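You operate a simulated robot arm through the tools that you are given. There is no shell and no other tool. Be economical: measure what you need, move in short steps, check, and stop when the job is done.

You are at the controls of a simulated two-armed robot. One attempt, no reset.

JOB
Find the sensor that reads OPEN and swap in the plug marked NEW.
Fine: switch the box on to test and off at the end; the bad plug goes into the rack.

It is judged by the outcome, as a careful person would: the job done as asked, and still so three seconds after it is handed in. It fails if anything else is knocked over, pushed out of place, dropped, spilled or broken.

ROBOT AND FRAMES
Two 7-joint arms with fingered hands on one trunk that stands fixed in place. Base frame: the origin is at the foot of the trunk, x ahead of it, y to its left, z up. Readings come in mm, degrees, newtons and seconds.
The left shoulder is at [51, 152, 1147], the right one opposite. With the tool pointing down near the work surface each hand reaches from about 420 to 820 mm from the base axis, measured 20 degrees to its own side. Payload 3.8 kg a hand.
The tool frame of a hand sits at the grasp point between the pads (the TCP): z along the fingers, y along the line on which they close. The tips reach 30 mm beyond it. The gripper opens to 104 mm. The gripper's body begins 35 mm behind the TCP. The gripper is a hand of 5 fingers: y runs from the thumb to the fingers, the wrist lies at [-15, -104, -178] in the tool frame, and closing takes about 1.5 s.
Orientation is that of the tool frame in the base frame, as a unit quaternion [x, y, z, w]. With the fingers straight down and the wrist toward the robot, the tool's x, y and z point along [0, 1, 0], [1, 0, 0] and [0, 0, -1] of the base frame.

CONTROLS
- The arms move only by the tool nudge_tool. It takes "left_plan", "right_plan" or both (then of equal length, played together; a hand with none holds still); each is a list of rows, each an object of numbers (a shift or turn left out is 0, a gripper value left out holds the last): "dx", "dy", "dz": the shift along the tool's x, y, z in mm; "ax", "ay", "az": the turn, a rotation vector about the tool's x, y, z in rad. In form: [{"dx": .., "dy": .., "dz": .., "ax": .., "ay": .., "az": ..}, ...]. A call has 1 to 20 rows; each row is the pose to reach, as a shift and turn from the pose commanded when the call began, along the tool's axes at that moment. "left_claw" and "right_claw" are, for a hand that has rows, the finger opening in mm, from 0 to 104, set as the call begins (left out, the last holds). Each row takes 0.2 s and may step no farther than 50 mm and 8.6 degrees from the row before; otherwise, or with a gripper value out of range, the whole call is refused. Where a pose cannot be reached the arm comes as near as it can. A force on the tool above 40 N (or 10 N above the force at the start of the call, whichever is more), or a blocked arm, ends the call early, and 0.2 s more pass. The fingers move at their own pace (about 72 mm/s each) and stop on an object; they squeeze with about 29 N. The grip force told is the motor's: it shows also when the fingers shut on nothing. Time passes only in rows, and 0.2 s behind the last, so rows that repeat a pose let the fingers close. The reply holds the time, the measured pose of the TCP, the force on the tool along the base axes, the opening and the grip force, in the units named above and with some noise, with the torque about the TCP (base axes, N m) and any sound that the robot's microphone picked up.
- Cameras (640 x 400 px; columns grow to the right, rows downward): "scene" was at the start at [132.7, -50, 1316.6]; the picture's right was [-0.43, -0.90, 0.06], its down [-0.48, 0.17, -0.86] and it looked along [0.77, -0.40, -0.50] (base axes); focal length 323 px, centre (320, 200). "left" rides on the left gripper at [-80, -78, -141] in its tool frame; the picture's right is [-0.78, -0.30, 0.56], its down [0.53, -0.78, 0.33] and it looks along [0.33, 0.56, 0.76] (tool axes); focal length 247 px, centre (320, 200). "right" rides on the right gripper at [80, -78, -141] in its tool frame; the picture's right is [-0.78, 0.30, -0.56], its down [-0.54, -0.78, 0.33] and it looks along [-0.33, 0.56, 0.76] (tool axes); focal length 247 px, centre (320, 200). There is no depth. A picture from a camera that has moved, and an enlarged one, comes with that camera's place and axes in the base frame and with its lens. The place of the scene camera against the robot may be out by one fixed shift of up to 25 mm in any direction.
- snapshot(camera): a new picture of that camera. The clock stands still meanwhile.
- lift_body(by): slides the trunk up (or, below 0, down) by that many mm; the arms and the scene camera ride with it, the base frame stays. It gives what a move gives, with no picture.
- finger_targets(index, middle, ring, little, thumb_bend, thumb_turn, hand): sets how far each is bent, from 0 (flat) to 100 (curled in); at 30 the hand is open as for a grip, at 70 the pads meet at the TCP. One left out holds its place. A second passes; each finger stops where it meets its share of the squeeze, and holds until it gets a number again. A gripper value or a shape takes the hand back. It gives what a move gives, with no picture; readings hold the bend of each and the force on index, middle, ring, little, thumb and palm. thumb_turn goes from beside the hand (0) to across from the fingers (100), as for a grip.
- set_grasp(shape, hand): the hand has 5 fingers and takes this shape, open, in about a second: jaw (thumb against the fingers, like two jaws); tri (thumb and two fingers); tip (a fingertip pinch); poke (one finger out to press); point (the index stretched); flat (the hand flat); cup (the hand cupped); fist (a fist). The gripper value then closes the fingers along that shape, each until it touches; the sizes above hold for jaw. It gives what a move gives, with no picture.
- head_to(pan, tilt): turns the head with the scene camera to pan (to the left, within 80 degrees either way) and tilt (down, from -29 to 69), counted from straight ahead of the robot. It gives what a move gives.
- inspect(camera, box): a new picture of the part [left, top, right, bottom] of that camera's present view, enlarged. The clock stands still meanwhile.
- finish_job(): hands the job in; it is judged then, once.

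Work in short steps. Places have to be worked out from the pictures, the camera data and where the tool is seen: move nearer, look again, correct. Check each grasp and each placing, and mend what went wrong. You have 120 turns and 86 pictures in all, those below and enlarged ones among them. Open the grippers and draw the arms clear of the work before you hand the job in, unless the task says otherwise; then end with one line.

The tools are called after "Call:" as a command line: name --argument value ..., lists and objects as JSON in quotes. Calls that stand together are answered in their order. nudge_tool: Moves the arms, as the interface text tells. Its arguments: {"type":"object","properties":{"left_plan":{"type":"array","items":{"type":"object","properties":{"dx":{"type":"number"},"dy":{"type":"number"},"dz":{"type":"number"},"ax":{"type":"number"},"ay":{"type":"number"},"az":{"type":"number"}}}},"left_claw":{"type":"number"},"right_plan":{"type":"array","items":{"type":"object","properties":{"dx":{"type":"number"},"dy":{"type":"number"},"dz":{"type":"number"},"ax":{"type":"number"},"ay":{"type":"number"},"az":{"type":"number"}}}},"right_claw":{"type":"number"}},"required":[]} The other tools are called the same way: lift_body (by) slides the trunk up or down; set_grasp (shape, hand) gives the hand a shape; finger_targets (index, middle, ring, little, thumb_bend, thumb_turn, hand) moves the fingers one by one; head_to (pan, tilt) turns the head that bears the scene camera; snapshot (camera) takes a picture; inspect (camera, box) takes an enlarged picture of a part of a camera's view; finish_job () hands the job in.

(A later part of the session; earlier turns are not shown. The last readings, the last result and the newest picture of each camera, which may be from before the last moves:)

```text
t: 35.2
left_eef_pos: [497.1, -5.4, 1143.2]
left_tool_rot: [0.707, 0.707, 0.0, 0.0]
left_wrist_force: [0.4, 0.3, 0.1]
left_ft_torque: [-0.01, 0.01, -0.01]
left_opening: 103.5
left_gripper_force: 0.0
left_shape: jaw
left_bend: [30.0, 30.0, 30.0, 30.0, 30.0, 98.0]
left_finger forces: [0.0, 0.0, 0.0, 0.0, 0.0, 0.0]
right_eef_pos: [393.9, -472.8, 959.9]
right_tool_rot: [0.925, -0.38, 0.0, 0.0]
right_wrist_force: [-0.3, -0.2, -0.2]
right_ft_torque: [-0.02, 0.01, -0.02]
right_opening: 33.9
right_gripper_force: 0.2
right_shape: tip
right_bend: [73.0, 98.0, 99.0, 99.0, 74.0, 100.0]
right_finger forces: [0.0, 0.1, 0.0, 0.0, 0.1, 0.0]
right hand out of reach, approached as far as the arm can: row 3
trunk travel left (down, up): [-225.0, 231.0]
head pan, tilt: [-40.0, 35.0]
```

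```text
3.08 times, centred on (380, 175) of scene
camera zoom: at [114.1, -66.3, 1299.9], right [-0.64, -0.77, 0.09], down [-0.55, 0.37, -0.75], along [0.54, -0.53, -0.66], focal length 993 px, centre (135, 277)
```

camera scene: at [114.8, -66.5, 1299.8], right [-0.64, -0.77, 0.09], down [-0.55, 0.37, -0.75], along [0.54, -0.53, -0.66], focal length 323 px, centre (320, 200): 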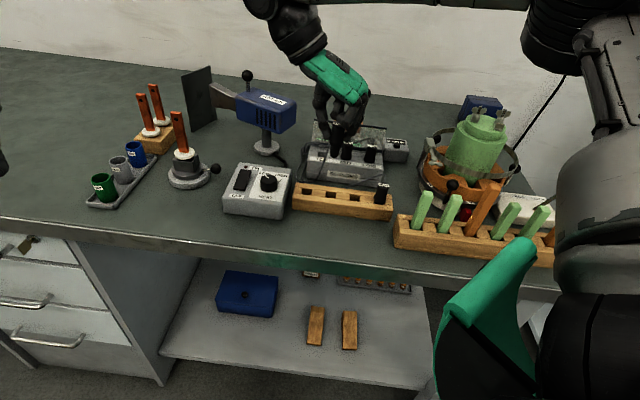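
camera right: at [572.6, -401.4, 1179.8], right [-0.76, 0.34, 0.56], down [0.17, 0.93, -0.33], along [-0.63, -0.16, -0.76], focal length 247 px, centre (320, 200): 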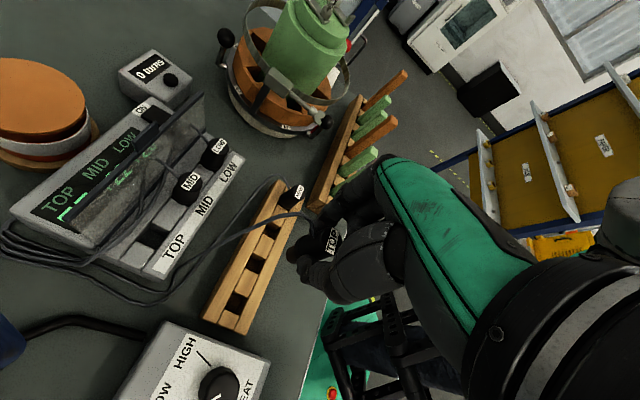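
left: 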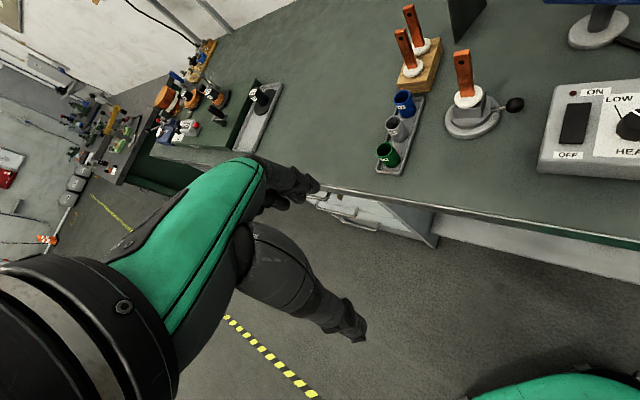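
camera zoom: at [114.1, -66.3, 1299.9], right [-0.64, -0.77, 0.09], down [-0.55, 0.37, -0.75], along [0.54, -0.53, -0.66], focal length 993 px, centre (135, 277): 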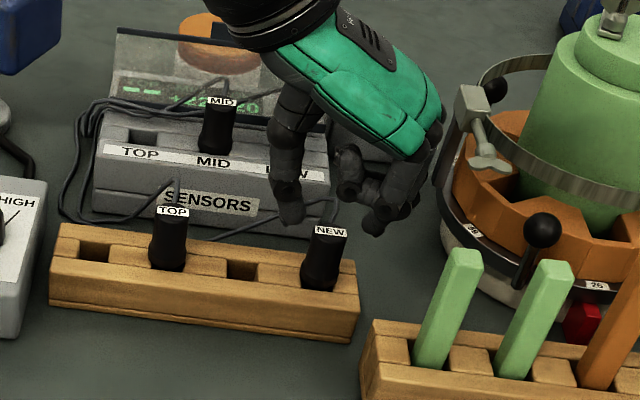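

Both views show the tips centred around NEW, with clearance to the sticks. I narrow to 28 mm, descend to the same grip height, and close.

Call:
nudge_tool --right_plan '[{"dy": 0}, {"dz": 8}, {"dz": 16}, {"dz": 24}, {"dz": 31}, {"dz": 34}, {"dz": 34}]' --right_claw 28

Call:
nudge_tool --right_plan '[{"dz": 0}, {"dz": 0}, {"dz": 0}, {"dz": 0}, {"dz": 0}, {"dz": 0}, {"dz": 0}]' --right_claw 0

Call:
inspect --camera "scene" --box '[330, 130, 430, 220]'

```text
t: 36.8
left_eef_pos: [497.1, -5.8, 1141.7]
left_tool_rot: [0.708, 0.706, 0.0, 0.0]
left_wrist_force: [0.1, -0.3, -0.5]
left_ft_torque: [0.0, -0.04, -0.02]
left_opening: 103.5
left_gripper_force: 0.1
left_shape: jaw
left_bend: [30.0, 30.0, 30.0, 30.0, 30.0, 98.0]
left_finger forces: [0.1, 0.0, 0.0, 0.1, 0.1, 0.0]
right_eef_pos: [393.5, -471.8, 924.7]
right_tool_rot: [0.925, -0.381, 0.002, 0.0]
right_wrist_force: [0.3, 0.0, -0.2]
right_ft_torque: [0.04, 0.0, -0.01]
right_opening: 28.7
right_gripper_force: 0.0
right_shape: tip
right_bend: [73.0, 98.0, 99.0, 99.0, 74.0, 100.0]
right_finger forces: [0.0, 0.0, 0.1, 0.0, 0.0, 0.0]
trunk travel left (down, up): [-225.0, 231.0]
head pan, tilt: [-40.0, 35.0]
```

```text
t: 38.4
left_eef_pos: [498.0, -6.2, 1141.5]
left_tool_rot: [0.707, 0.707, 0.0, 0.0]
left_wrist_force: [-1.9, -0.5, -0.9]
left_ft_torque: [0.02, -0.01, -0.03]
left_opening: 103.6
left_gripper_force: 0.1
left_shape: jaw
left_bend: [30.0, 30.0, 30.0, 30.0, 30.0, 98.0]
left_finger forces: [0.0, 0.0, 0.0, 0.0, 0.1, 0.0]
right_eef_pos: [393.8, -470.8, 926.7]
right_tool_rot: [0.925, -0.38, 0.001, 0.001]
right_wrist_force: [-0.5, -0.5, -0.6]
right_ft_torque: [0.01, -0.02, 0.0]
right_opening: 16.6
right_gripper_force: 29.0
right_shape: tip
right_bend: [72.0, 100.0, 100.0, 100.0, 74.0, 100.0]
right_finger forces: [25.5, 0.0, 0.0, 0.1, 25.7, 0.0]
trunk travel left (down, up): [-225.0, 231.0]
head pan, tilt: [-40.0, 35.0]
```

```text
4.44 times, centred on (380, 175) of scene
camera zoom: at [114.3, -66.4, 1299.9], right [-0.64, -0.77, 0.09], down [-0.55, 0.37, -0.75], along [0.54, -0.53, -0.66], focal length 1435 px, centre (53, 311)
```

zoom: 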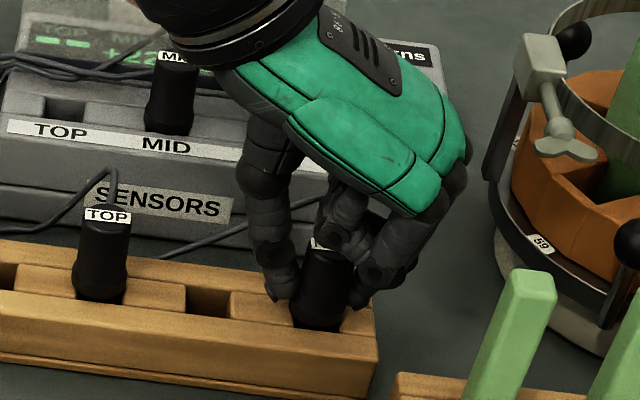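

NEW is gripped (16.6 mm, 25 N). I lift it straight up and check.

Call:
nudge_tool --right_plan '[{"dz": -4}, {"dz": -10}, {"dz": -20}, {"dz": -40}, {"dz": -60}, {"dz": -80}, {"dz": -95}]'

Call:
nudge_tool --right_plan '[{"dy": -40}, {"dy": -80}, {"dy": -121}, {"dx": 35, "dy": -121}, {"dx": 70, "dy": -121}, {"dx": 104, "dy": -121}, {"dx": 104, "dy": -121}]'

Call:
inspect --camera "scene" --box '[290, 70, 410, 210]'

```text
t: 40.0
left_eef_pos: [497.5, -4.8, 1141.6]
left_tool_rot: [0.707, 0.707, -0.001, 0.0]
left_wrist_force: [0.0, 0.2, -0.7]
left_ft_torque: [-0.02, -0.02, 0.0]
left_opening: 103.6
left_gripper_force: 0.0
left_shape: jaw
left_bend: [30.0, 30.0, 30.0, 30.0, 30.0, 98.0]
left_finger forces: [0.0, 0.0, 0.0, 0.0, 0.1, 0.0]
right_eef_pos: [399.6, -470.9, 1019.1]
right_tool_rot: [0.925, -0.381, -0.001, -0.001]
right_wrist_force: [-0.8, -0.3, -0.6]
right_ft_torque: [-0.03, 0.0, -0.02]
right_opening: 17.0
right_gripper_force: 29.3
right_shape: tip
right_bend: [72.0, 100.0, 100.0, 100.0, 74.0, 100.0]
right_finger forces: [25.4, 0.0, 0.0, 0.1, 25.5, 0.0]
right hand out of reach, approached as far as the arm can: row 7
trunk travel left (down, up): [-225.0, 231.0]
head pan, tilt: [-40.0, 35.0]
```

```text
t: 41.6
left_eef_pos: [497.3, -6.3, 1142.0]
left_tool_rot: [0.707, 0.707, -0.001, 0.0]
left_wrist_force: [-0.9, 0.2, -0.6]
left_ft_torque: [-0.02, -0.01, 0.03]
left_opening: 103.3
left_gripper_force: 0.0
left_shape: jaw
left_bend: [30.0, 30.0, 30.0, 30.0, 30.0, 98.0]
left_finger forces: [0.1, 0.0, 0.1, 0.0, 0.0, 0.1]
right_eef_pos: [558.5, -457.4, 1018.3]
right_tool_rot: [0.925, -0.38, 0.002, 0.0]
right_wrist_force: [-0.2, 0.1, -0.1]
right_ft_torque: [0.0, -0.01, 0.03]
right_opening: 16.9
right_gripper_force: 28.9
right_shape: tip
right_bend: [72.0, 100.0, 100.0, 100.0, 74.0, 100.0]
right_finger forces: [25.4, 0.0, 0.0, 0.0, 25.6, 0.0]
trunk travel left (down, up): [-225.0, 231.0]
head pan, tilt: [-40.0, 35.0]
```

```text
2.86 times, centred on (350, 140) of scene
camera zoom: at [113.8, -66.6, 1300.0], right [-0.64, -0.77, 0.09], down [-0.55, 0.37, -0.75], along [0.54, -0.53, -0.66], focal length 922 px, centre (234, 371)
```

zoom: 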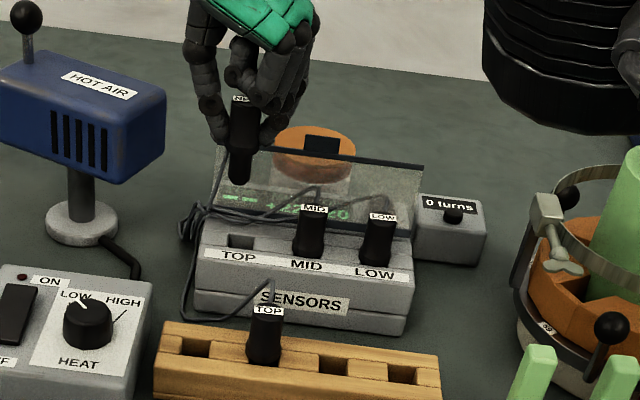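

NEW is out and over the box. Taking the extraction pose (553.1,-459.8) as target, I correct laterally and descend to z≈965.

Call:
nudge_tool --right_plan '[{"dx": -2.1, "dy": 5.5}, {"dx": -2.1, "dy": 5.5, "dz": 20}, {"dx": -2.1, "dy": 5.5, "dz": 40}, {"dx": -2.1, "dy": 5.5, "dz": 52}, {"dx": -2.1, "dy": 5.5, "dz": 52}]'

Call:
inspect --camera "scene" --box '[300, 110, 370, 180]'

Call:
inspect --camera "right" --box '[230, 180, 330, 290]'

```text
t: 42.8
left_eef_pos: [497.0, -5.2, 1141.9]
left_tool_rot: [0.708, 0.707, 0.0, 0.0]
left_wrist_force: [0.0, 0.5, 0.6]
left_ft_torque: [0.0, -0.02, -0.03]
left_opening: 103.8
left_gripper_force: 0.0
left_shape: jaw
left_bend: [30.0, 30.0, 30.0, 30.0, 30.0, 98.0]
left_finger forces: [0.0, 0.1, 0.1, 0.0, 0.0, 0.0]
right_eef_pos: [554.8, -460.7, 965.7]
right_tool_rot: [0.925, -0.38, 0.001, 0.0]
right_wrist_force: [-0.8, -0.6, -0.7]
right_ft_torque: [0.01, -0.03, 0.0]
right_opening: 17.1
right_gripper_force: 28.8
right_shape: tip
right_bend: [72.0, 100.0, 100.0, 100.0, 74.0, 100.0]
right_finger forces: [25.5, 0.0, 0.0, 0.0, 25.6, 0.1]
trunk travel left (down, up): [-225.0, 231.0]
head pan, tilt: [-40.0, 35.0]
```

```text
5.71 times, centred on (335, 145) of scene
camera zoom: at [114.3, -66.3, 1299.9], right [-0.64, -0.77, 0.09], down [-0.55, 0.37, -0.75], along [0.54, -0.53, -0.66], focal length 1845 px, centre (234, 514)
```

zoom: 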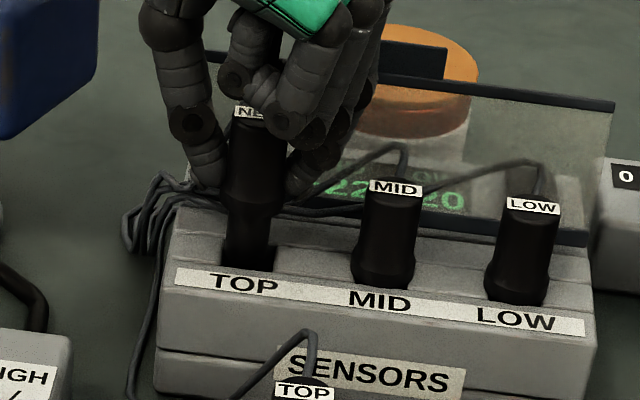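

```text
3.64 times, centred on (280, 235) of right
camera zoom: at [666.2, -460.8, 1106.4], right [-0.76, 0.34, 0.56], down [0.17, 0.93, -0.33], along [-0.63, -0.16, -0.76], focal length 898 px, centre (466, 73)
```

zoom: 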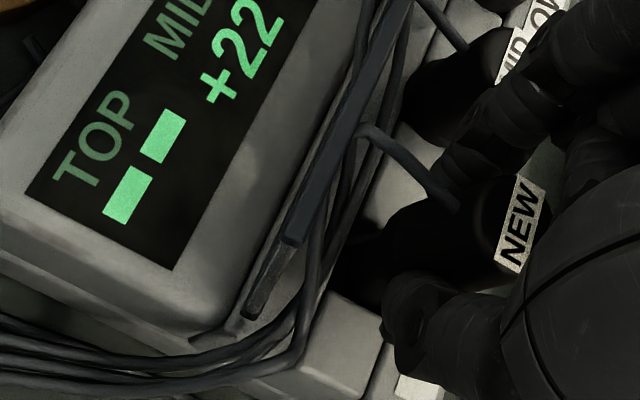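

The shaft is at the mouth of the TOP socket. I correct 1 mm and lower gently while watching force.

Call:
nudge_tool --right_plan '[{"dx": -1.2, "dz": 3}, {"dx": -1.2, "dz": 7}, {"dx": -1.2, "dz": 11}, {"dx": -1.2, "dz": 15}, {"dx": -1.2, "dz": 19}, {"dx": -1.2, "dz": 22}, {"dx": -1.2, "dz": 23.5}]'

Call:
inspect --camera "scene" --box '[300, 110, 370, 180]'

```text
t: 44.4
left_eef_pos: [497.2, -5.7, 1141.8]
left_tool_rot: [0.707, 0.707, 0.0, -0.001]
left_wrist_force: [-0.5, 0.1, -1.2]
left_ft_torque: [0.04, 0.01, 0.03]
left_opening: 103.7
left_gripper_force: 0.0
left_shape: jaw
left_bend: [30.0, 30.0, 30.0, 30.0, 30.0, 98.0]
left_finger forces: [0.0, 0.0, 0.0, 0.0, 0.1, 0.0]
right_eef_pos: [553.3, -460.5, 942.8]
right_tool_rot: [0.925, -0.381, 0.0, 0.0]
right_wrist_force: [1.2, -1.5, 0.7]
right_ft_torque: [-0.06, -0.05, 0.0]
right_opening: 16.9
right_gripper_force: 28.9
right_shape: tip
right_bend: [72.0, 100.0, 100.0, 100.0, 74.0, 100.0]
right_finger forces: [26.1, 0.1, 0.0, 0.0, 26.2, 0.0]
trunk travel left (down, up): [-225.0, 231.0]
head pan, tilt: [-40.0, 35.0]
```

```text
5.71 times, centred on (335, 145) of scene
camera zoom: at [114.6, -66.6, 1299.9], right [-0.64, -0.77, 0.09], down [-0.55, 0.37, -0.75], along [0.54, -0.53, -0.66], focal length 1845 px, centre (234, 514)
```

zoom: 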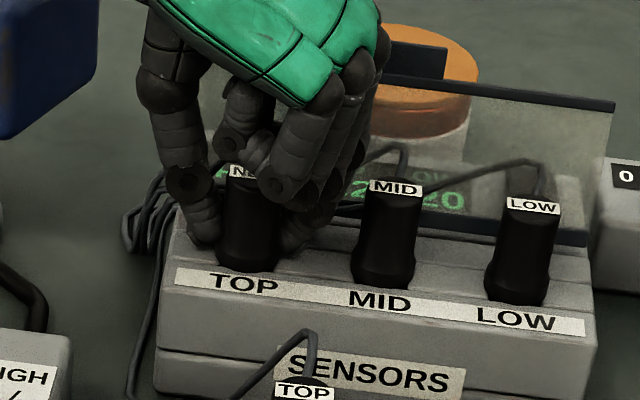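

It looks seated at the same height as MID. I press 2 mm more to make sure of the bottom, then check the display.

Call:
nudge_tool --right_plan '[{"dz": 1}, {"dz": 2}, {"dz": 3}]'

Call:
inspect --camera "right" --box '[170, 150, 330, 290]'

```text
t: 45.2
left_eef_pos: [495.9, -5.4, 1142.0]
left_tool_rot: [0.706, 0.708, 0.0, 0.0]
left_wrist_force: [0.9, 0.0, -0.1]
left_ft_torque: [0.0, 0.02, -0.02]
left_opening: 103.6
left_gripper_force: 0.2
left_shape: jaw
left_bend: [30.0, 30.0, 30.0, 30.0, 30.0, 98.0]
left_finger forces: [0.1, 0.0, 0.0, 0.0, 0.0, 0.1]
right_eef_pos: [553.4, -460.2, 940.8]
right_tool_rot: [0.925, -0.381, 0.002, 0.0]
right_wrist_force: [4.8, -3.4, 13.8]
right_ft_torque: [-0.07, -0.15, 0.01]
right_opening: 17.5
right_gripper_force: 29.0
right_shape: tip
right_bend: [72.0, 100.0, 100.0, 100.0, 74.0, 100.0]
right_finger forces: [29.2, 0.0, 0.0, 0.1, 29.8, 0.0]
trunk travel left (down, up): [-225.0, 231.0]
head pan, tilt: [-40.0, 35.0]
```

```text
2.86 times, centred on (250, 220) of right
camera zoom: at [663.8, -459.6, 1082.4], right [-0.76, 0.34, 0.55], down [0.17, 0.93, -0.33], along [-0.63, -0.16, -0.76], focal length 706 px, centre (520, 143)
```

zoom: 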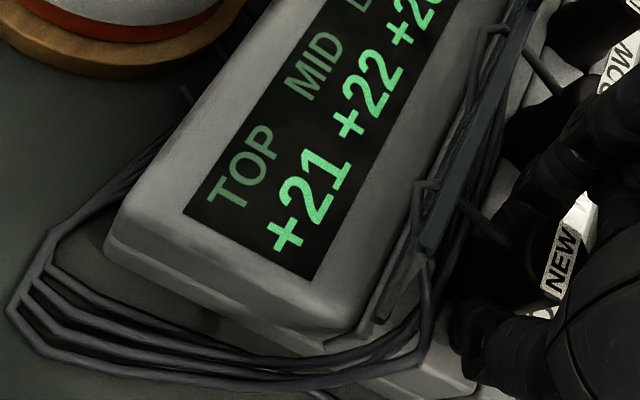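

TOP now reads +21, with MID +22 and LOW +20: the swap works. I release and lift straight up.

Call:
nudge_tool --right_plan '[{"dz": -3}, {"dz": -3}, {"dz": -3}, {"dz": -3}]' --right_claw 29

Call:
nudge_tool --right_plan '[{"dz": -10}, {"dz": -25}, {"dz": -50}, {"dz": -90}, {"dz": -130}, {"dz": -160}]'

Call:
set_grasp --hand "right" --shape "point"

Call:
nudge_tool --right_plan '[{"az": -0.14}, {"az": -0.28}, {"az": -0.42}, {"az": -0.56}, {"az": -0.7}, {"az": -0.84}, {"az": -0.98}, {"az": -1.12}, {"az": -1.26}, {"az": -1.4}, {"az": -1.54}, {"az": -1.57}]'

```text
t: 46.2
left_eef_pos: [498.1, -4.6, 1142.4]
left_tool_rot: [0.707, 0.707, 0.0, 0.0]
left_wrist_force: [0.3, -0.7, 0.1]
left_ft_torque: [-0.02, -0.04, 0.01]
left_opening: 103.6
left_gripper_force: 0.1
left_shape: jaw
left_bend: [30.0, 30.0, 30.0, 30.0, 30.0, 98.0]
left_finger forces: [0.0, 0.0, 0.1, 0.0, 0.0, 0.0]
right_eef_pos: [552.4, -459.3, 940.8]
right_tool_rot: [0.925, -0.38, 0.0, 0.0]
right_wrist_force: [0.2, 0.3, 0.0]
right_ft_torque: [-0.05, -0.04, -0.01]
right_opening: 29.1
right_gripper_force: 0.0
right_shape: tip
right_bend: [73.0, 98.0, 99.0, 99.0, 74.0, 100.0]
right_finger forces: [0.0, 0.0, 0.0, 0.0, 0.1, 0.0]
trunk travel left (down, up): [-225.0, 231.0]
head pan, tilt: [-40.0, 35.0]
```

```text
t: 47.6
left_eef_pos: [498.1, -4.5, 1140.4]
left_tool_rot: [0.707, 0.707, 0.0, -0.001]
left_wrist_force: [0.0, -0.3, 0.2]
left_ft_torque: [-0.01, 0.03, -0.01]
left_opening: 103.4
left_gripper_force: 0.0
left_shape: jaw
left_bend: [30.0, 30.0, 30.0, 30.0, 30.0, 98.0]
left_finger forces: [0.1, 0.0, 0.0, 0.0, 0.0, 0.0]
right_eef_pos: [551.5, -457.6, 1103.5]
right_tool_rot: [0.925, -0.38, 0.001, 0.0]
right_wrist_force: [0.5, 0.1, 0.3]
right_ft_torque: [0.02, 0.02, 0.01]
right_opening: 28.9
right_gripper_force: 0.0
right_shape: tip
right_bend: [73.0, 98.0, 99.0, 99.0, 74.0, 100.0]
right_finger forces: [0.1, 0.1, 0.0, 0.1, 0.1, 0.0]
trunk travel left (down, up): [-225.0, 231.0]
head pan, tilt: [-40.0, 35.0]
```

```text
t: 48.5
left_eef_pos: [496.4, -5.1, 1141.8]
left_tool_rot: [0.707, 0.707, 0.001, 0.0]
left_wrist_force: [-0.4, 0.7, 0.4]
left_ft_torque: [-0.01, 0.04, -0.02]
left_opening: 103.6
left_gripper_force: 0.0
left_shape: jaw
left_bend: [30.0, 30.0, 30.0, 30.0, 30.0, 98.0]
left_finger forces: [0.0, 0.1, 0.0, 0.0, 0.0, 0.1]
right_eef_pos: [550.4, -458.4, 1103.7]
right_tool_rot: [0.925, -0.38, 0.001, 0.0]
right_wrist_force: [0.1, -0.2, 0.2]
right_ft_torque: [0.04, 0.03, -0.04]
right_opening: 95.9
right_gripper_force: 0.1
right_shape: point
right_bend: [20.0, 100.0, 100.0, 100.0, 98.0, 88.0]
right_finger forces: [0.1, 0.0, 0.1, 0.1, 0.0, 0.0]
trunk travel left (down, up): [-225.0, 231.0]
head pan, tilt: [-40.0, 35.0]
```

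```text
t: 51.1
left_eef_pos: [497.4, -4.7, 1142.2]
left_tool_rot: [0.707, 0.707, -0.001, 0.0]
left_wrist_force: [0.1, 0.3, -0.4]
left_ft_torque: [-0.01, 0.01, 0.05]
left_opening: 103.8
left_gripper_force: 0.0
left_shape: jaw
left_bend: [30.0, 30.0, 30.0, 30.0, 30.0, 98.0]
left_finger forces: [0.0, 0.1, 0.0, 0.1, 0.0, 0.0]
right_eef_pos: [552.4, -460.5, 1101.4]
right_tool_rot: [0.922, 0.386, 0.001, 0.001]
right_wrist_force: [0.8, 0.2, 0.9]
right_ft_torque: [0.01, 0.01, 0.03]
right_opening: 95.7
right_gripper_force: 0.2
right_shape: point
right_bend: [20.0, 100.0, 100.0, 100.0, 98.0, 88.0]
right_finger forces: [0.0, 0.1, 0.0, 0.0, 0.0, 0.0]
trunk travel left (down, up): [-225.0, 231.0]
head pan, tilt: [-40.0, 35.0]
```

I tilt the hand (about 60°) so the index leans away from the flap, and hover near the OFF end of the rocker.

Call:
nudge_tool --right_plan '[{"dx": -15, "dy": 5.5, "dz": 0, "ax": 0.131}, {"dx": -29, "dy": 11, "dz": 0, "ax": 0.262}, {"dx": -44, "dy": 16.5, "dz": 5, "ax": 0.394}, {"dx": -58, "dy": 22, "dz": 12, "ax": 0.525}, {"dx": -73, "dy": 27.5, "dz": 18, "ax": 0.656}, {"dx": -87, "dy": 33, "dz": 25, "ax": 0.787}, {"dx": -102, "dy": 38.5, "dz": 32, "ax": 0.919}, {"dx": -116, "dy": 44, "dz": 38, "ax": 1.05}, {"dx": -116, "dy": 44, "dz": 38, "ax": 1.05}]'

Call:
snapshot --camera "right"

```text
t: 53.1
left_eef_pos: [496.9, -4.7, 1141.5]
left_tool_rot: [0.707, 0.707, 0.0, 0.0]
left_wrist_force: [0.7, -0.1, 1.4]
left_ft_torque: [-0.01, 0.01, -0.02]
left_opening: 103.7
left_gripper_force: 0.0
left_shape: jaw
left_bend: [30.0, 30.0, 30.0, 30.0, 30.0, 98.0]
left_finger forces: [0.1, 0.0, 0.0, 0.0, 0.0, 0.0]
right_eef_pos: [489.1, -533.2, 1063.6]
right_tool_rot: [0.826, 0.35, -0.173, -0.407]
right_wrist_force: [-0.2, -0.2, -0.2]
right_ft_torque: [-0.04, -0.03, 0.02]
right_opening: 96.2
right_gripper_force: 0.0
right_shape: point
right_bend: [20.0, 100.0, 100.0, 100.0, 98.0, 88.0]
right_finger forces: [0.0, 0.0, 0.0, 0.1, 0.0, 0.1]
right hand out of reach, approached as far as the arm can: row 6, 7, 8, 9
trunk travel left (down, up): [-225.0, 231.0]
head pan, tilt: [-40.0, 35.0]
```

```text
12 pictures are left
camera right: at [591.8, -519.5, 1210.7], right [-0.09, -0.99, 0.1], down [-0.9, 0.13, 0.41], along [-0.42, -0.06, -0.9], focal length 247 px, centre (320, 200)
```

right: 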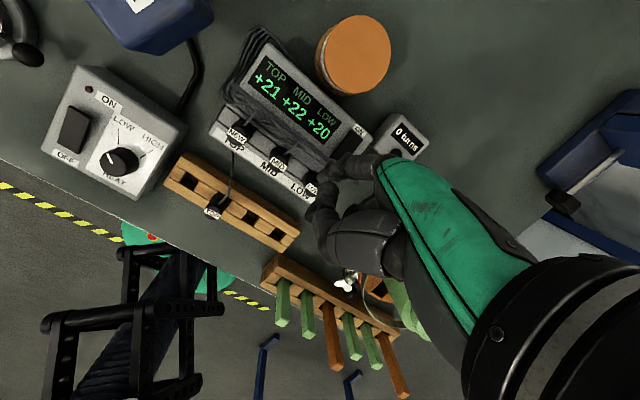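

Full tilt was out of reach; the arm stopped at ~52°. I go to ~46° tilt with a slight yaw so the curled fingers stay behind the flap, hovering over the OFF part.

Call:
nudge_tool --right_plan '[{"dx": -9, "dy": 6, "dz": -5, "ax": -0.039, "ay": -0.076, "az": -0.066}, {"dx": -19, "dy": 12, "dz": -10, "ax": -0.078, "ay": -0.152, "az": -0.132}, {"dx": -28.1, "dy": 18.7, "dz": -15.2, "ax": -0.117, "ay": -0.227, "az": -0.197}, {"dx": -28.1, "dy": 18.7, "dz": -15.2, "ax": -0.117, "ay": -0.227, "az": -0.197}]'

Call:
inspect --camera "right" --box '[240, 80, 380, 220]'

```text
t: 54.1
left_eef_pos: [497.5, -4.1, 1141.2]
left_tool_rot: [0.707, 0.707, 0.0, 0.0]
left_wrist_force: [-0.6, 0.2, -0.3]
left_ft_torque: [0.0, 0.02, -0.01]
left_opening: 103.4
left_gripper_force: 0.1
left_shape: jaw
left_bend: [30.0, 30.0, 30.0, 30.0, 30.0, 98.0]
left_finger forces: [0.0, 0.0, 0.0, 0.0, 0.1, 0.1]
right_eef_pos: [483.7, -566.8, 1059.5]
right_tool_rot: [0.785, 0.482, -0.205, -0.331]
right_wrist_force: [-0.1, 0.0, 0.4]
right_ft_torque: [0.01, 0.01, 0.0]
right_opening: 95.7
right_gripper_force: 0.1
right_shape: point
right_bend: [20.0, 100.0, 100.0, 100.0, 98.0, 88.0]
right_finger forces: [0.0, 0.0, 0.0, 0.2, 0.0, 0.1]
right hand out of reach, approached as far as the arm can: row 3, 4
trunk travel left (down, up): [-225.0, 231.0]
head pan, tilt: [-40.0, 35.0]
```

```text
2.86 times, centred on (310, 150) of right
camera zoom: at [563.1, -516.6, 1211.7], right [0.19, -0.97, 0.18], down [-0.94, -0.12, 0.33], along [-0.29, -0.23, -0.93], focal length 706 px, centre (349, 343)
```

zoom: 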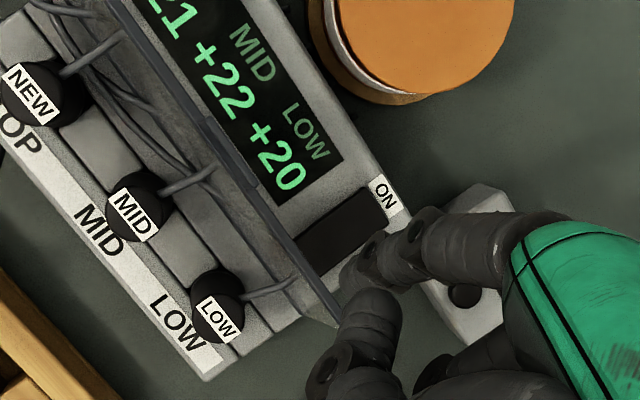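

The tip hovers near (515,-568,986). I zoom tightly on the rocker to settle the press point.

Call:
inspect --camera "right" --box '[295, 140, 345, 185]'

```text
8.89 times, centred on (320, 162) of right
camera zoom: at [563.1, -516.6, 1211.7], right [0.19, -0.97, 0.18], down [-0.94, -0.12, 0.33], along [-0.29, -0.23, -0.93], focal length 2195 px, centre (320, 533)
```

zoom: 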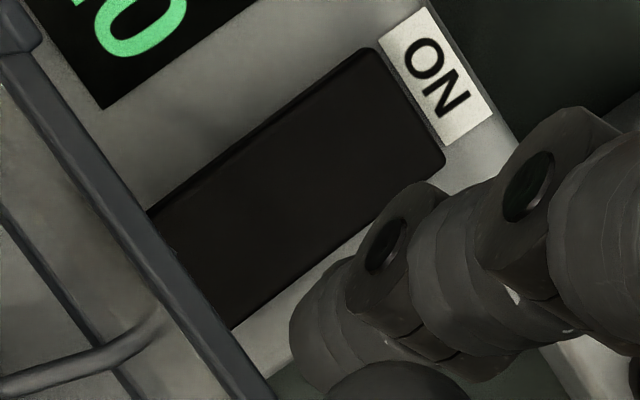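

The centreline of the rocker is ≈6.5 mm to the right of the tip's projection, and the press point is ~28 mm from the ON end, past the pivot. I shift and descend about 61 mm.

Call:
nudge_tool --right_plan '[{"dx": -6.5, "dy": -0.7, "dz": 0.8}, {"dx": -6.5, "dy": 14, "dz": 15}, {"dx": -6.5, "dy": 29, "dz": 29.4}, {"dx": -6.5, "dy": 43, "dz": 43.3}, {"dx": -6.5, "dy": 43, "dz": 43.3}]'

Call:
inspect --camera "right" --box '[270, 80, 370, 200]'

```text
t: 55.3
left_eef_pos: [496.5, -3.6, 1141.5]
left_tool_rot: [0.707, 0.707, 0.0, -0.001]
left_wrist_force: [-0.7, 0.3, -0.7]
left_ft_torque: [0.01, 0.0, 0.01]
left_opening: 103.7
left_gripper_force: 0.0
left_shape: jaw
left_bend: [30.0, 30.0, 30.0, 30.0, 30.0, 98.0]
left_finger forces: [0.0, 0.1, 0.1, 0.0, 0.0, 0.0]
right_eef_pos: [485.0, -577.7, 998.2]
right_tool_rot: [0.784, 0.482, -0.205, -0.332]
right_wrist_force: [0.6, -0.1, -0.6]
right_ft_torque: [0.0, 0.01, 0.02]
right_opening: 96.0
right_gripper_force: 0.1
right_shape: point
right_bend: [20.0, 100.0, 100.0, 100.0, 98.0, 88.0]
right_finger forces: [0.1, 0.0, 0.1, 0.0, 0.0, 0.1]
right hand out of reach, approached as far as the arm can: row 3, 4, 5
trunk travel left (down, up): [-225.0, 231.0]
head pan, tilt: [-40.0, 35.0]
```

```text
3.33 times, centred on (320, 140) of right
camera zoom: at [564.2, -526.4, 1150.7], right [0.19, -0.97, 0.18], down [-0.94, -0.12, 0.33], along [-0.3, -0.23, -0.93], focal length 823 px, centre (320, 400)
```

zoom: 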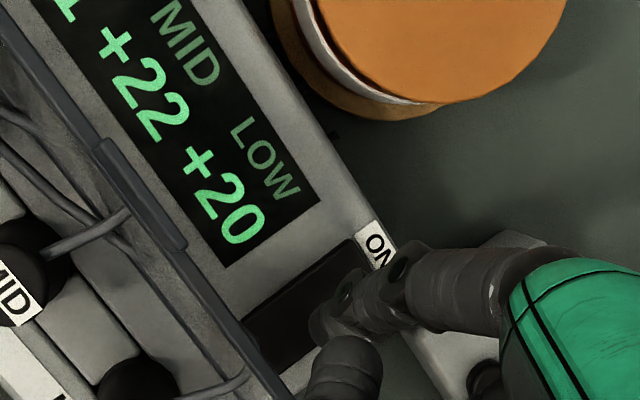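

The reach limit pushed the tip ~8 mm toward the ON side, near the pivot. I try to move 8 mm toward the OFF end at this height.

Call:
nudge_tool --right_plan '[{"dx": 2.7, "dy": -5.6, "dz": 5.8}, {"dx": 2.7, "dy": -5.6, "dz": 5.8}]'

```text
t: 55.9
left_eef_pos: [495.6, -5.1, 1140.9]
left_tool_rot: [0.708, 0.706, 0.001, 0.001]
left_wrist_force: [0.7, 0.3, 0.1]
left_ft_torque: [0.0, -0.02, 0.02]
left_opening: 103.5
left_gripper_force: 0.1
left_shape: jaw
left_bend: [30.0, 30.0, 30.0, 30.0, 30.0, 98.0]
left_finger forces: [0.1, 0.1, 0.0, 0.0, 0.0, 0.0]
right_eef_pos: [485.7, -575.7, 998.6]
right_tool_rot: [0.785, 0.481, -0.205, -0.332]
right_wrist_force: [-0.4, -0.1, 0.5]
right_ft_torque: [0.02, 0.01, 0.01]
right_opening: 96.0
right_gripper_force: 0.0
right_shape: point
right_bend: [20.0, 100.0, 100.0, 100.0, 98.0, 88.0]
right_finger forces: [0.1, 0.0, 0.0, 0.1, 0.0, 0.0]
right hand out of reach, approached as far as the arm can: row 1, 2
trunk travel left (down, up): [-225.0, 231.0]
head pan, tilt: [-40.0, 35.0]
```

The arm can't go back further in this pose. Bending the index slightly (to 27) instead moves its tip ~6 mm toward the OFF end.

Call:
finger_targets --hand "right" --index 27

Call:
inspect --camera "right" --box '[280, 110, 360, 190]'

```text
t: 56.9
left_eef_pos: [496.8, -4.6, 1142.7]
left_tool_rot: [0.707, 0.707, 0.0, 0.0]
left_wrist_force: [0.9, -0.3, -0.8]
left_ft_torque: [-0.01, 0.02, 0.01]
left_opening: 103.7
left_gripper_force: 0.2
left_shape: jaw
left_bend: [30.0, 30.0, 30.0, 30.0, 30.0, 98.0]
left_finger forces: [0.1, 0.1, 0.0, 0.0, 0.0, 0.0]
right_eef_pos: [486.7, -576.3, 997.9]
right_tool_rot: [0.785, 0.481, -0.205, -0.332]
right_wrist_force: [0.1, -0.2, -0.7]
right_ft_torque: [-0.01, 0.0, -0.02]
right_opening: 29.3
right_gripper_force: 0.0
right_shape: fingers
right_bend: [27.0, 100.0, 100.0, 100.0, 98.0, 88.0]
right_finger forces: [0.1, 0.0, 0.0, 0.0, 0.1, 0.0]
trunk travel left (down, up): [-225.0, 231.0]
head pan, tilt: [-40.0, 35.0]
```

```text
5.00 times, centred on (320, 150) of right
camera zoom: at [565.0, -525.7, 1151.1], right [0.19, -0.97, 0.18], down [-0.94, -0.12, 0.33], along [-0.29, -0.23, -0.93], focal length 1235 px, centre (320, 450)
```

zoom: 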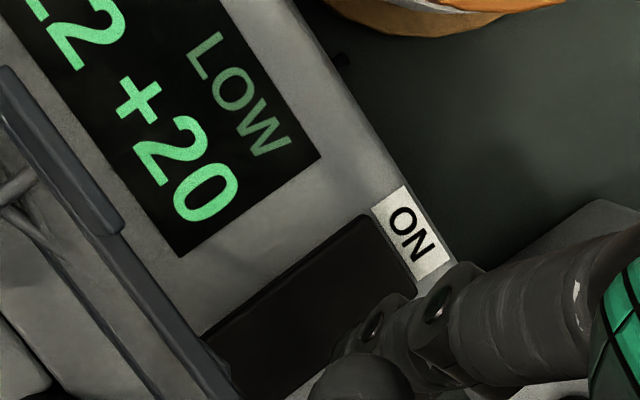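

The tip still appears close to the pivot. I bend the index a bit more (to 31) and nudge 2 mm left to stay on the rocker's centreline, then look.

Call:
finger_targets --hand "right" --index 32

Call:
nudge_tool --right_plan '[{"dx": 2, "dy": 1.4, "dz": 1.4}, {"dx": 2, "dy": 3.6, "dz": 3.5}]'

Call:
inspect --camera "right" --box '[270, 110, 370, 210]'

```text
t: 57.9
left_eef_pos: [497.0, -5.2, 1142.6]
left_tool_rot: [0.707, 0.707, -0.001, 0.0]
left_wrist_force: [0.5, 0.5, 1.6]
left_ft_torque: [0.01, 0.02, -0.01]
left_opening: 103.6
left_gripper_force: 0.1
left_shape: jaw
left_bend: [30.0, 30.0, 30.0, 30.0, 30.0, 98.0]
left_finger forces: [0.0, 0.0, 0.0, 0.0, 0.1, 0.0]
right_eef_pos: [485.0, -576.4, 998.9]
right_tool_rot: [0.785, 0.482, -0.206, -0.331]
right_wrist_force: [-1.0, 0.1, -0.2]
right_ft_torque: [0.01, -0.01, -0.02]
right_opening: 26.3
right_gripper_force: 0.1
right_shape: fingers
right_bend: [32.0, 100.0, 100.0, 100.0, 98.0, 88.0]
right_finger forces: [0.0, 0.1, 0.0, 0.0, 0.1, 0.0]
trunk travel left (down, up): [-225.0, 231.0]
head pan, tilt: [-40.0, 35.0]
```

```text
t: 58.5
left_eef_pos: [496.9, -5.2, 1141.4]
left_tool_rot: [0.707, 0.707, -0.001, 0.001]
left_wrist_force: [-0.4, -0.1, -0.2]
left_ft_torque: [0.0, 0.0, -0.02]
left_opening: 103.5
left_gripper_force: 0.1
left_shape: jaw
left_bend: [30.0, 30.0, 30.0, 30.0, 30.0, 98.0]
left_finger forces: [0.1, 0.0, 0.1, 0.0, 0.1, 0.0]
right_eef_pos: [487.4, -576.9, 992.8]
right_tool_rot: [0.784, 0.482, -0.206, -0.331]
right_wrist_force: [0.0, 0.2, -0.6]
right_ft_torque: [-0.01, 0.03, 0.01]
right_opening: 26.5
right_gripper_force: 0.1
right_shape: fingers
right_bend: [32.0, 100.0, 100.0, 100.0, 98.0, 88.0]
right_finger forces: [0.1, 0.0, 0.1, 0.1, 0.0, 0.0]
trunk travel left (down, up): [-225.0, 231.0]
head pan, tilt: [-40.0, 35.0]
```

```text
4.00 times, centred on (320, 160) of right
camera zoom: at [566.2, -524.8, 1146.6], right [0.19, -0.97, 0.18], down [-0.94, -0.12, 0.33], along [-0.29, -0.23, -0.93], focal length 988 px, centre (320, 360)
```

zoom: 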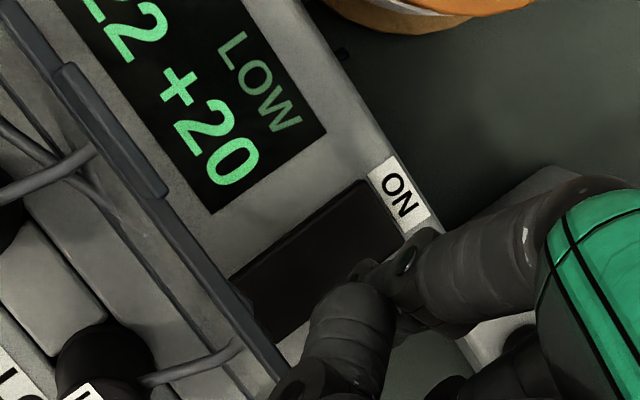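

The thumb now hangs over the flap's edge and would touch it on pressing. I raise 40 mm and swing the thumb aside before looking again.

Call:
nudge_tool --right_plan '[{"dy": -14, "dz": -14}, {"dy": -28.7, "dz": -27.9}]'

Call:
finger_targets --hand "right" --thumb_turn 0 --thumb_bend 20

Call:
snapshot --camera "right"

```text
t: 59.1
left_eef_pos: [496.9, -5.5, 1141.7]
left_tool_rot: [0.707, 0.707, 0.001, 0.0]
left_wrist_force: [0.3, 0.5, 0.4]
left_ft_torque: [0.05, 0.03, -0.01]
left_opening: 103.7
left_gripper_force: 0.1
left_shape: jaw
left_bend: [30.0, 30.0, 30.0, 30.0, 30.0, 98.0]
left_finger forces: [0.0, 0.0, 0.0, 0.0, 0.0, 0.1]
right_eef_pos: [483.7, -574.9, 1035.0]
right_tool_rot: [0.786, 0.481, -0.204, -0.331]
right_wrist_force: [-0.5, 0.2, 0.4]
right_ft_torque: [-0.01, 0.0, -0.02]
right_opening: 26.5
right_gripper_force: 0.0
right_shape: fingers
right_bend: [32.0, 100.0, 100.0, 100.0, 98.0, 88.0]
right_finger forces: [0.1, 0.0, 0.0, 0.0, 0.0, 0.1]
trunk travel left (down, up): [-225.0, 231.0]
head pan, tilt: [-40.0, 35.0]
```

```text
t: 60.1
left_eef_pos: [497.0, -5.8, 1141.6]
left_tool_rot: [0.707, 0.707, 0.0, 0.0]
left_wrist_force: [0.2, 0.5, -0.5]
left_ft_torque: [0.0, 0.01, 0.05]
left_opening: 103.6
left_gripper_force: 0.2
left_shape: jaw
left_bend: [30.0, 30.0, 30.0, 30.0, 30.0, 98.0]
left_finger forces: [0.0, 0.0, 0.1, 0.1, 0.0, 0.0]
right_eef_pos: [483.1, -574.6, 1034.2]
right_tool_rot: [0.785, 0.482, -0.205, -0.332]
right_wrist_force: [-0.4, 0.6, 0.1]
right_ft_torque: [-0.03, 0.0, 0.0]
right_opening: 148.2
right_gripper_force: 0.1
right_shape: fingers
right_bend: [32.0, 100.0, 100.0, 100.0, 20.0, 0.0]
right_finger forces: [0.1, 0.1, 0.0, 0.0, 0.0, 0.0]
trunk travel left (down, up): [-225.0, 231.0]
head pan, tilt: [-40.0, 35.0]
```

```text
6 pictures are left
camera right: at [563.1, -524.1, 1188.1], right [0.19, -0.97, 0.18], down [-0.94, -0.12, 0.33], along [-0.29, -0.23, -0.93], focal length 247 px, centre (320, 200)
```

right: 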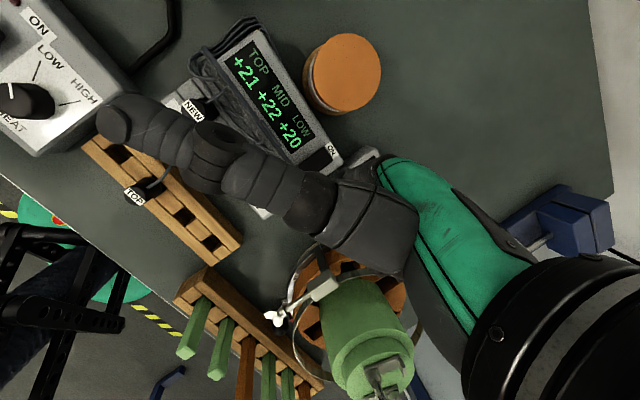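

The thumb now sticks out sideways well above everything (≈+30 mm above the TCP). I set the index to 27 and descend to z≈990, reading the actual pose.

Call:
finger_targets --hand "right" --index 27

Call:
nudge_tool --right_plan '[{"dy": 10.8, "dz": 10.5}, {"dy": 21.5, "dz": 20.9}, {"dy": 31.5, "dz": 30.7}, {"dy": 31.5, "dz": 30.7}]'

Call:
inspect --camera "scene" --box '[320, 90, 410, 170]'

```text
t: 61.1
left_eef_pos: [498.0, -4.8, 1140.8]
left_tool_rot: [0.708, 0.707, 0.0, 0.0]
left_wrist_force: [0.1, 0.3, 1.2]
left_ft_torque: [0.03, -0.01, 0.0]
left_opening: 103.5
left_gripper_force: 0.0
left_shape: jaw
left_bend: [30.0, 30.0, 30.0, 30.0, 30.0, 98.0]
left_finger forces: [0.0, 0.0, 0.0, 0.0, 0.1, 0.0]
right_eef_pos: [485.2, -575.4, 1034.9]
right_tool_rot: [0.785, 0.482, -0.204, -0.33]
right_wrist_force: [0.2, -0.1, -0.3]
right_ft_torque: [-0.04, -0.01, 0.0]
right_opening: 150.4
right_gripper_force: 0.0
right_shape: fingers
right_bend: [27.0, 100.0, 100.0, 100.0, 20.0, 0.0]
right_finger forces: [0.1, 0.0, 0.0, 0.0, 0.0, 0.1]
trunk travel left (down, up): [-225.0, 231.0]
head pan, tilt: [-40.0, 35.0]
```

```text
t: 62.1
left_eef_pos: [497.3, -4.5, 1141.7]
left_tool_rot: [0.707, 0.707, 0.0, -0.001]
left_wrist_force: [0.1, -0.2, -0.3]
left_ft_torque: [-0.01, 0.03, 0.02]
left_opening: 103.8
left_gripper_force: 0.0
left_shape: jaw
left_bend: [30.0, 30.0, 30.0, 30.0, 30.0, 98.0]
left_finger forces: [0.1, 0.0, 0.0, 0.1, 0.0, 0.1]
right_eef_pos: [486.1, -574.9, 988.9]
right_tool_rot: [0.786, 0.481, -0.204, -0.331]
right_wrist_force: [0.5, 0.5, -0.4]
right_ft_torque: [0.03, -0.02, -0.05]
right_opening: 150.3
right_gripper_force: 0.1
right_shape: fingers
right_bend: [27.0, 100.0, 100.0, 100.0, 20.0, 0.0]
right_finger forces: [0.1, 0.0, 0.0, 0.0, 0.0, 0.0]
trunk travel left (down, up): [-225.0, 231.0]
head pan, tilt: [-40.0, 35.0]
```

```text
5.00 times, centred on (365, 130) of scene
camera zoom: at [114.3, -66.3, 1299.9], right [-0.64, -0.77, 0.09], down [-0.55, 0.37, -0.75], along [0.54, -0.53, -0.66], focal length 1614 px, centre (95, 550)
```

zoom: 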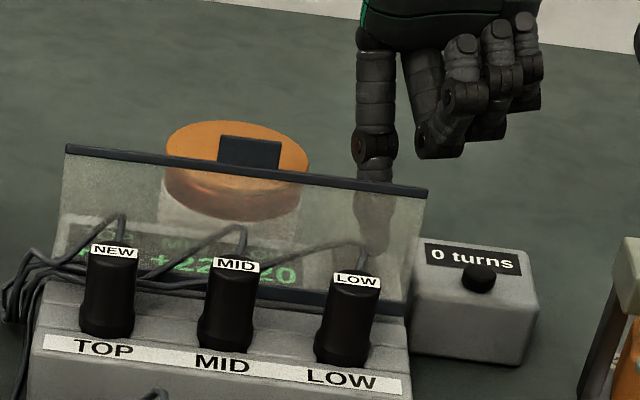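

The index is vertical behind the flap and everything else stands clear. I lower further in small steps until it presses.

Call:
nudge_tool --right_plan '[{"dy": 2.2, "dz": 2.1}, {"dy": 4.3, "dz": 4.2}, {"dy": 6.5, "dz": 6.3}, {"dy": 8.6, "dz": 8.4}, {"dy": 10.8, "dz": 10.5}]'

```text
t: 63.2
left_eef_pos: [496.4, -4.7, 1142.8]
left_tool_rot: [0.707, 0.708, -0.001, 0.0]
left_wrist_force: [0.0, -0.2, 0.2]
left_ft_torque: [0.0, -0.01, 0.01]
left_opening: 103.6
left_gripper_force: 0.0
left_shape: jaw
left_bend: [30.0, 30.0, 30.0, 30.0, 30.0, 98.0]
left_finger forces: [0.1, 0.0, 0.0, 0.0, 0.0, 0.0]
right_eef_pos: [488.8, -574.6, 982.1]
right_tool_rot: [0.787, 0.486, -0.198, -0.325]
right_wrist_force: [3.4, -3.2, 19.8]
right_ft_torque: [-0.3, -0.83, -0.08]
right_opening: 149.5
right_gripper_force: 10.6
right_shape: fingers
right_bend: [29.0, 100.0, 100.0, 100.0, 20.0, 0.0]
right_finger forces: [20.5, 0.1, 0.0, 0.0, 0.0, 0.0]
trunk travel left (down, up): [-225.0, 231.0]
head pan, tilt: [-40.0, 35.0]
stopped in row 5 (right hand): the force on the tool passed its limit at 43 N (the readings are from after the stop); the commanded pose is now the measured one
```

It pressed firmly. I lift and check the display.

Call:
nudge_tool --right_plan '[{"dy": -14, "dz": -14}, {"dy": -30, "dz": -29}, {"dy": -50, "dz": -49}]'

Call:
inspect --camera "scene" --box '[290, 80, 410, 200]'

```text
t: 64.0
left_eef_pos: [496.5, -5.3, 1142.5]
left_tool_rot: [0.706, 0.708, 0.0, 0.0]
left_wrist_force: [-0.2, 0.0, 0.5]
left_ft_torque: [-0.03, 0.02, 0.02]
left_opening: 103.6
left_gripper_force: 0.1
left_shape: jaw
left_bend: [30.0, 30.0, 30.0, 30.0, 30.0, 98.0]
left_finger forces: [0.0, 0.0, 0.0, 0.1, 0.0, 0.0]
right_eef_pos: [483.0, -574.2, 1053.1]
right_tool_rot: [0.786, 0.484, -0.201, -0.328]
right_wrist_force: [-0.4, 0.5, 0.5]
right_ft_torque: [-0.01, -0.02, -0.01]
right_opening: 150.3
right_gripper_force: 0.0
right_shape: fingers
right_bend: [27.0, 100.0, 100.0, 100.0, 20.0, 0.0]
right_finger forces: [0.1, 0.1, 0.1, 0.0, 0.1, 0.1]
right hand out of reach, approached as far as the arm can: row 3
trunk travel left (down, up): [-225.0, 231.0]
head pan, tilt: [-40.0, 35.0]
```

```text
3.33 times, centred on (350, 140) of scene
camera zoom: at [113.9, -66.1, 1299.9], right [-0.64, -0.77, 0.09], down [-0.55, 0.37, -0.75], along [0.54, -0.53, -0.66], focal length 1076 px, centre (220, 400)
```

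zoom: 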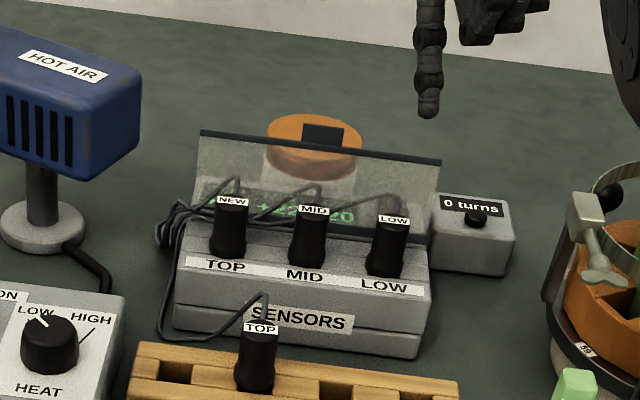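

The display is still on, so that press was too near the pivot. I bend the index to 34, bringing its tip ~6 mm nearer the OFF end, and press again.

Call:
finger_targets --hand "right" --index 34

Call:
nudge_tool --right_plan '[{"dy": 14.3, "dz": 13.9}, {"dy": 28.7, "dz": 27.9}, {"dy": 40, "dz": 39}, {"dy": 43, "dz": 42}, {"dy": 46, "dz": 45}, {"dy": 48, "dz": 47}, {"dy": 50, "dz": 49}, {"dy": 52, "dz": 51}]'

```text
t: 65.0
left_eef_pos: [497.9, -5.6, 1142.6]
left_tool_rot: [0.707, 0.707, 0.001, 0.0]
left_wrist_force: [0.1, 0.2, 0.8]
left_ft_torque: [0.0, 0.0, -0.02]
left_opening: 103.5
left_gripper_force: 0.1
left_shape: jaw
left_bend: [30.0, 30.0, 30.0, 30.0, 30.0, 98.0]
left_finger forces: [0.1, 0.1, 0.0, 0.1, 0.0, 0.0]
right_eef_pos: [485.5, -575.9, 1051.7]
right_tool_rot: [0.786, 0.484, -0.201, -0.328]
right_wrist_force: [0.5, -0.4, 0.2]
right_ft_torque: [0.01, 0.04, 0.05]
right_opening: 147.0
right_gripper_force: 0.0
right_shape: fingers
right_bend: [34.0, 100.0, 100.0, 100.0, 20.0, 0.0]
right_finger forces: [0.0, 0.0, 0.1, 0.0, 0.0, 0.0]
trunk travel left (down, up): [-225.0, 231.0]
head pan, tilt: [-40.0, 35.0]
```

```text
t: 66.8
left_eef_pos: [497.0, -5.2, 1141.8]
left_tool_rot: [0.706, 0.708, 0.0, 0.001]
left_wrist_force: [-0.9, 0.5, 0.9]
left_ft_torque: [0.03, 0.02, 0.01]
left_opening: 103.8
left_gripper_force: 0.0
left_shape: jaw
left_bend: [30.0, 30.0, 30.0, 30.0, 30.0, 98.0]
left_finger forces: [0.1, 0.0, 0.1, 0.0, 0.1, 0.1]
right_eef_pos: [483.9, -573.5, 978.6]
right_tool_rot: [0.787, 0.484, -0.2, -0.327]
right_wrist_force: [0.8, -0.5, 5.5]
right_ft_torque: [-0.09, -0.14, 0.02]
right_opening: 146.4
right_gripper_force: 2.5
right_shape: fingers
right_bend: [36.0, 100.0, 100.0, 100.0, 20.0, 0.0]
right_finger forces: [4.9, 0.0, 0.0, 0.0, 0.1, 0.0]
trunk travel left (down, up): [-225.0, 231.0]
head pan, tilt: [-40.0, 35.0]
```

Contact has begun (5 N). I press 6 mm further.

Call:
nudge_tool --right_plan '[{"dy": 1.4, "dz": 1.4}, {"dy": 2.9, "dz": 2.8}, {"dy": 4.3, "dz": 4.2}]'

Call:
inspect --camera "scene" --box '[310, 90, 410, 180]'

```text
t: 67.6
left_eef_pos: [496.1, -2.7, 1143.4]
left_tool_rot: [0.707, 0.707, 0.0, 0.001]
left_wrist_force: [-0.4, 0.5, 0.8]
left_ft_torque: [0.02, -0.02, 0.0]
left_opening: 103.4
left_gripper_force: 0.0
left_shape: jaw
left_bend: [30.0, 30.0, 30.0, 30.0, 30.0, 98.0]
left_finger forces: [0.0, 0.0, 0.0, 0.0, 0.0, 0.1]
right_eef_pos: [483.1, -572.0, 973.9]
right_tool_rot: [0.788, 0.483, -0.199, -0.326]
right_wrist_force: [0.7, -0.4, 13.9]
right_ft_torque: [-0.1, -0.22, -0.01]
right_opening: 143.6
right_gripper_force: 6.7
right_shape: fingers
right_bend: [42.0, 100.0, 100.0, 100.0, 20.0, 0.0]
right_finger forces: [13.2, 0.0, 0.0, 0.0, 0.0, 0.1]
trunk travel left (down, up): [-225.0, 231.0]
head pan, tilt: [-40.0, 35.0]
```

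```text
4.44 times, centred on (360, 135) of scene
camera zoom: at [113.0, -64.7, 1300.2], right [-0.64, -0.77, 0.09], down [-0.55, 0.37, -0.75], along [0.54, -0.53, -0.66], focal length 1435 px, centre (142, 489)
```

zoom: 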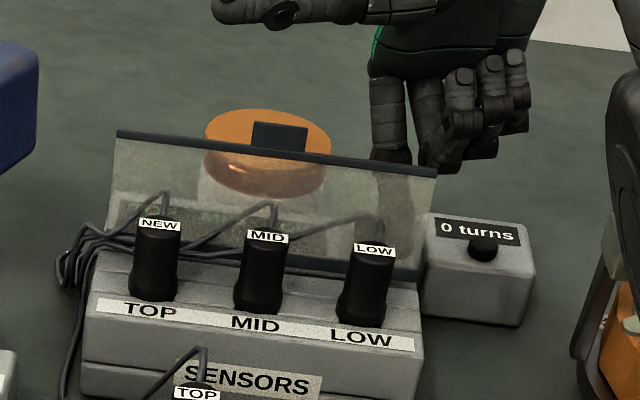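

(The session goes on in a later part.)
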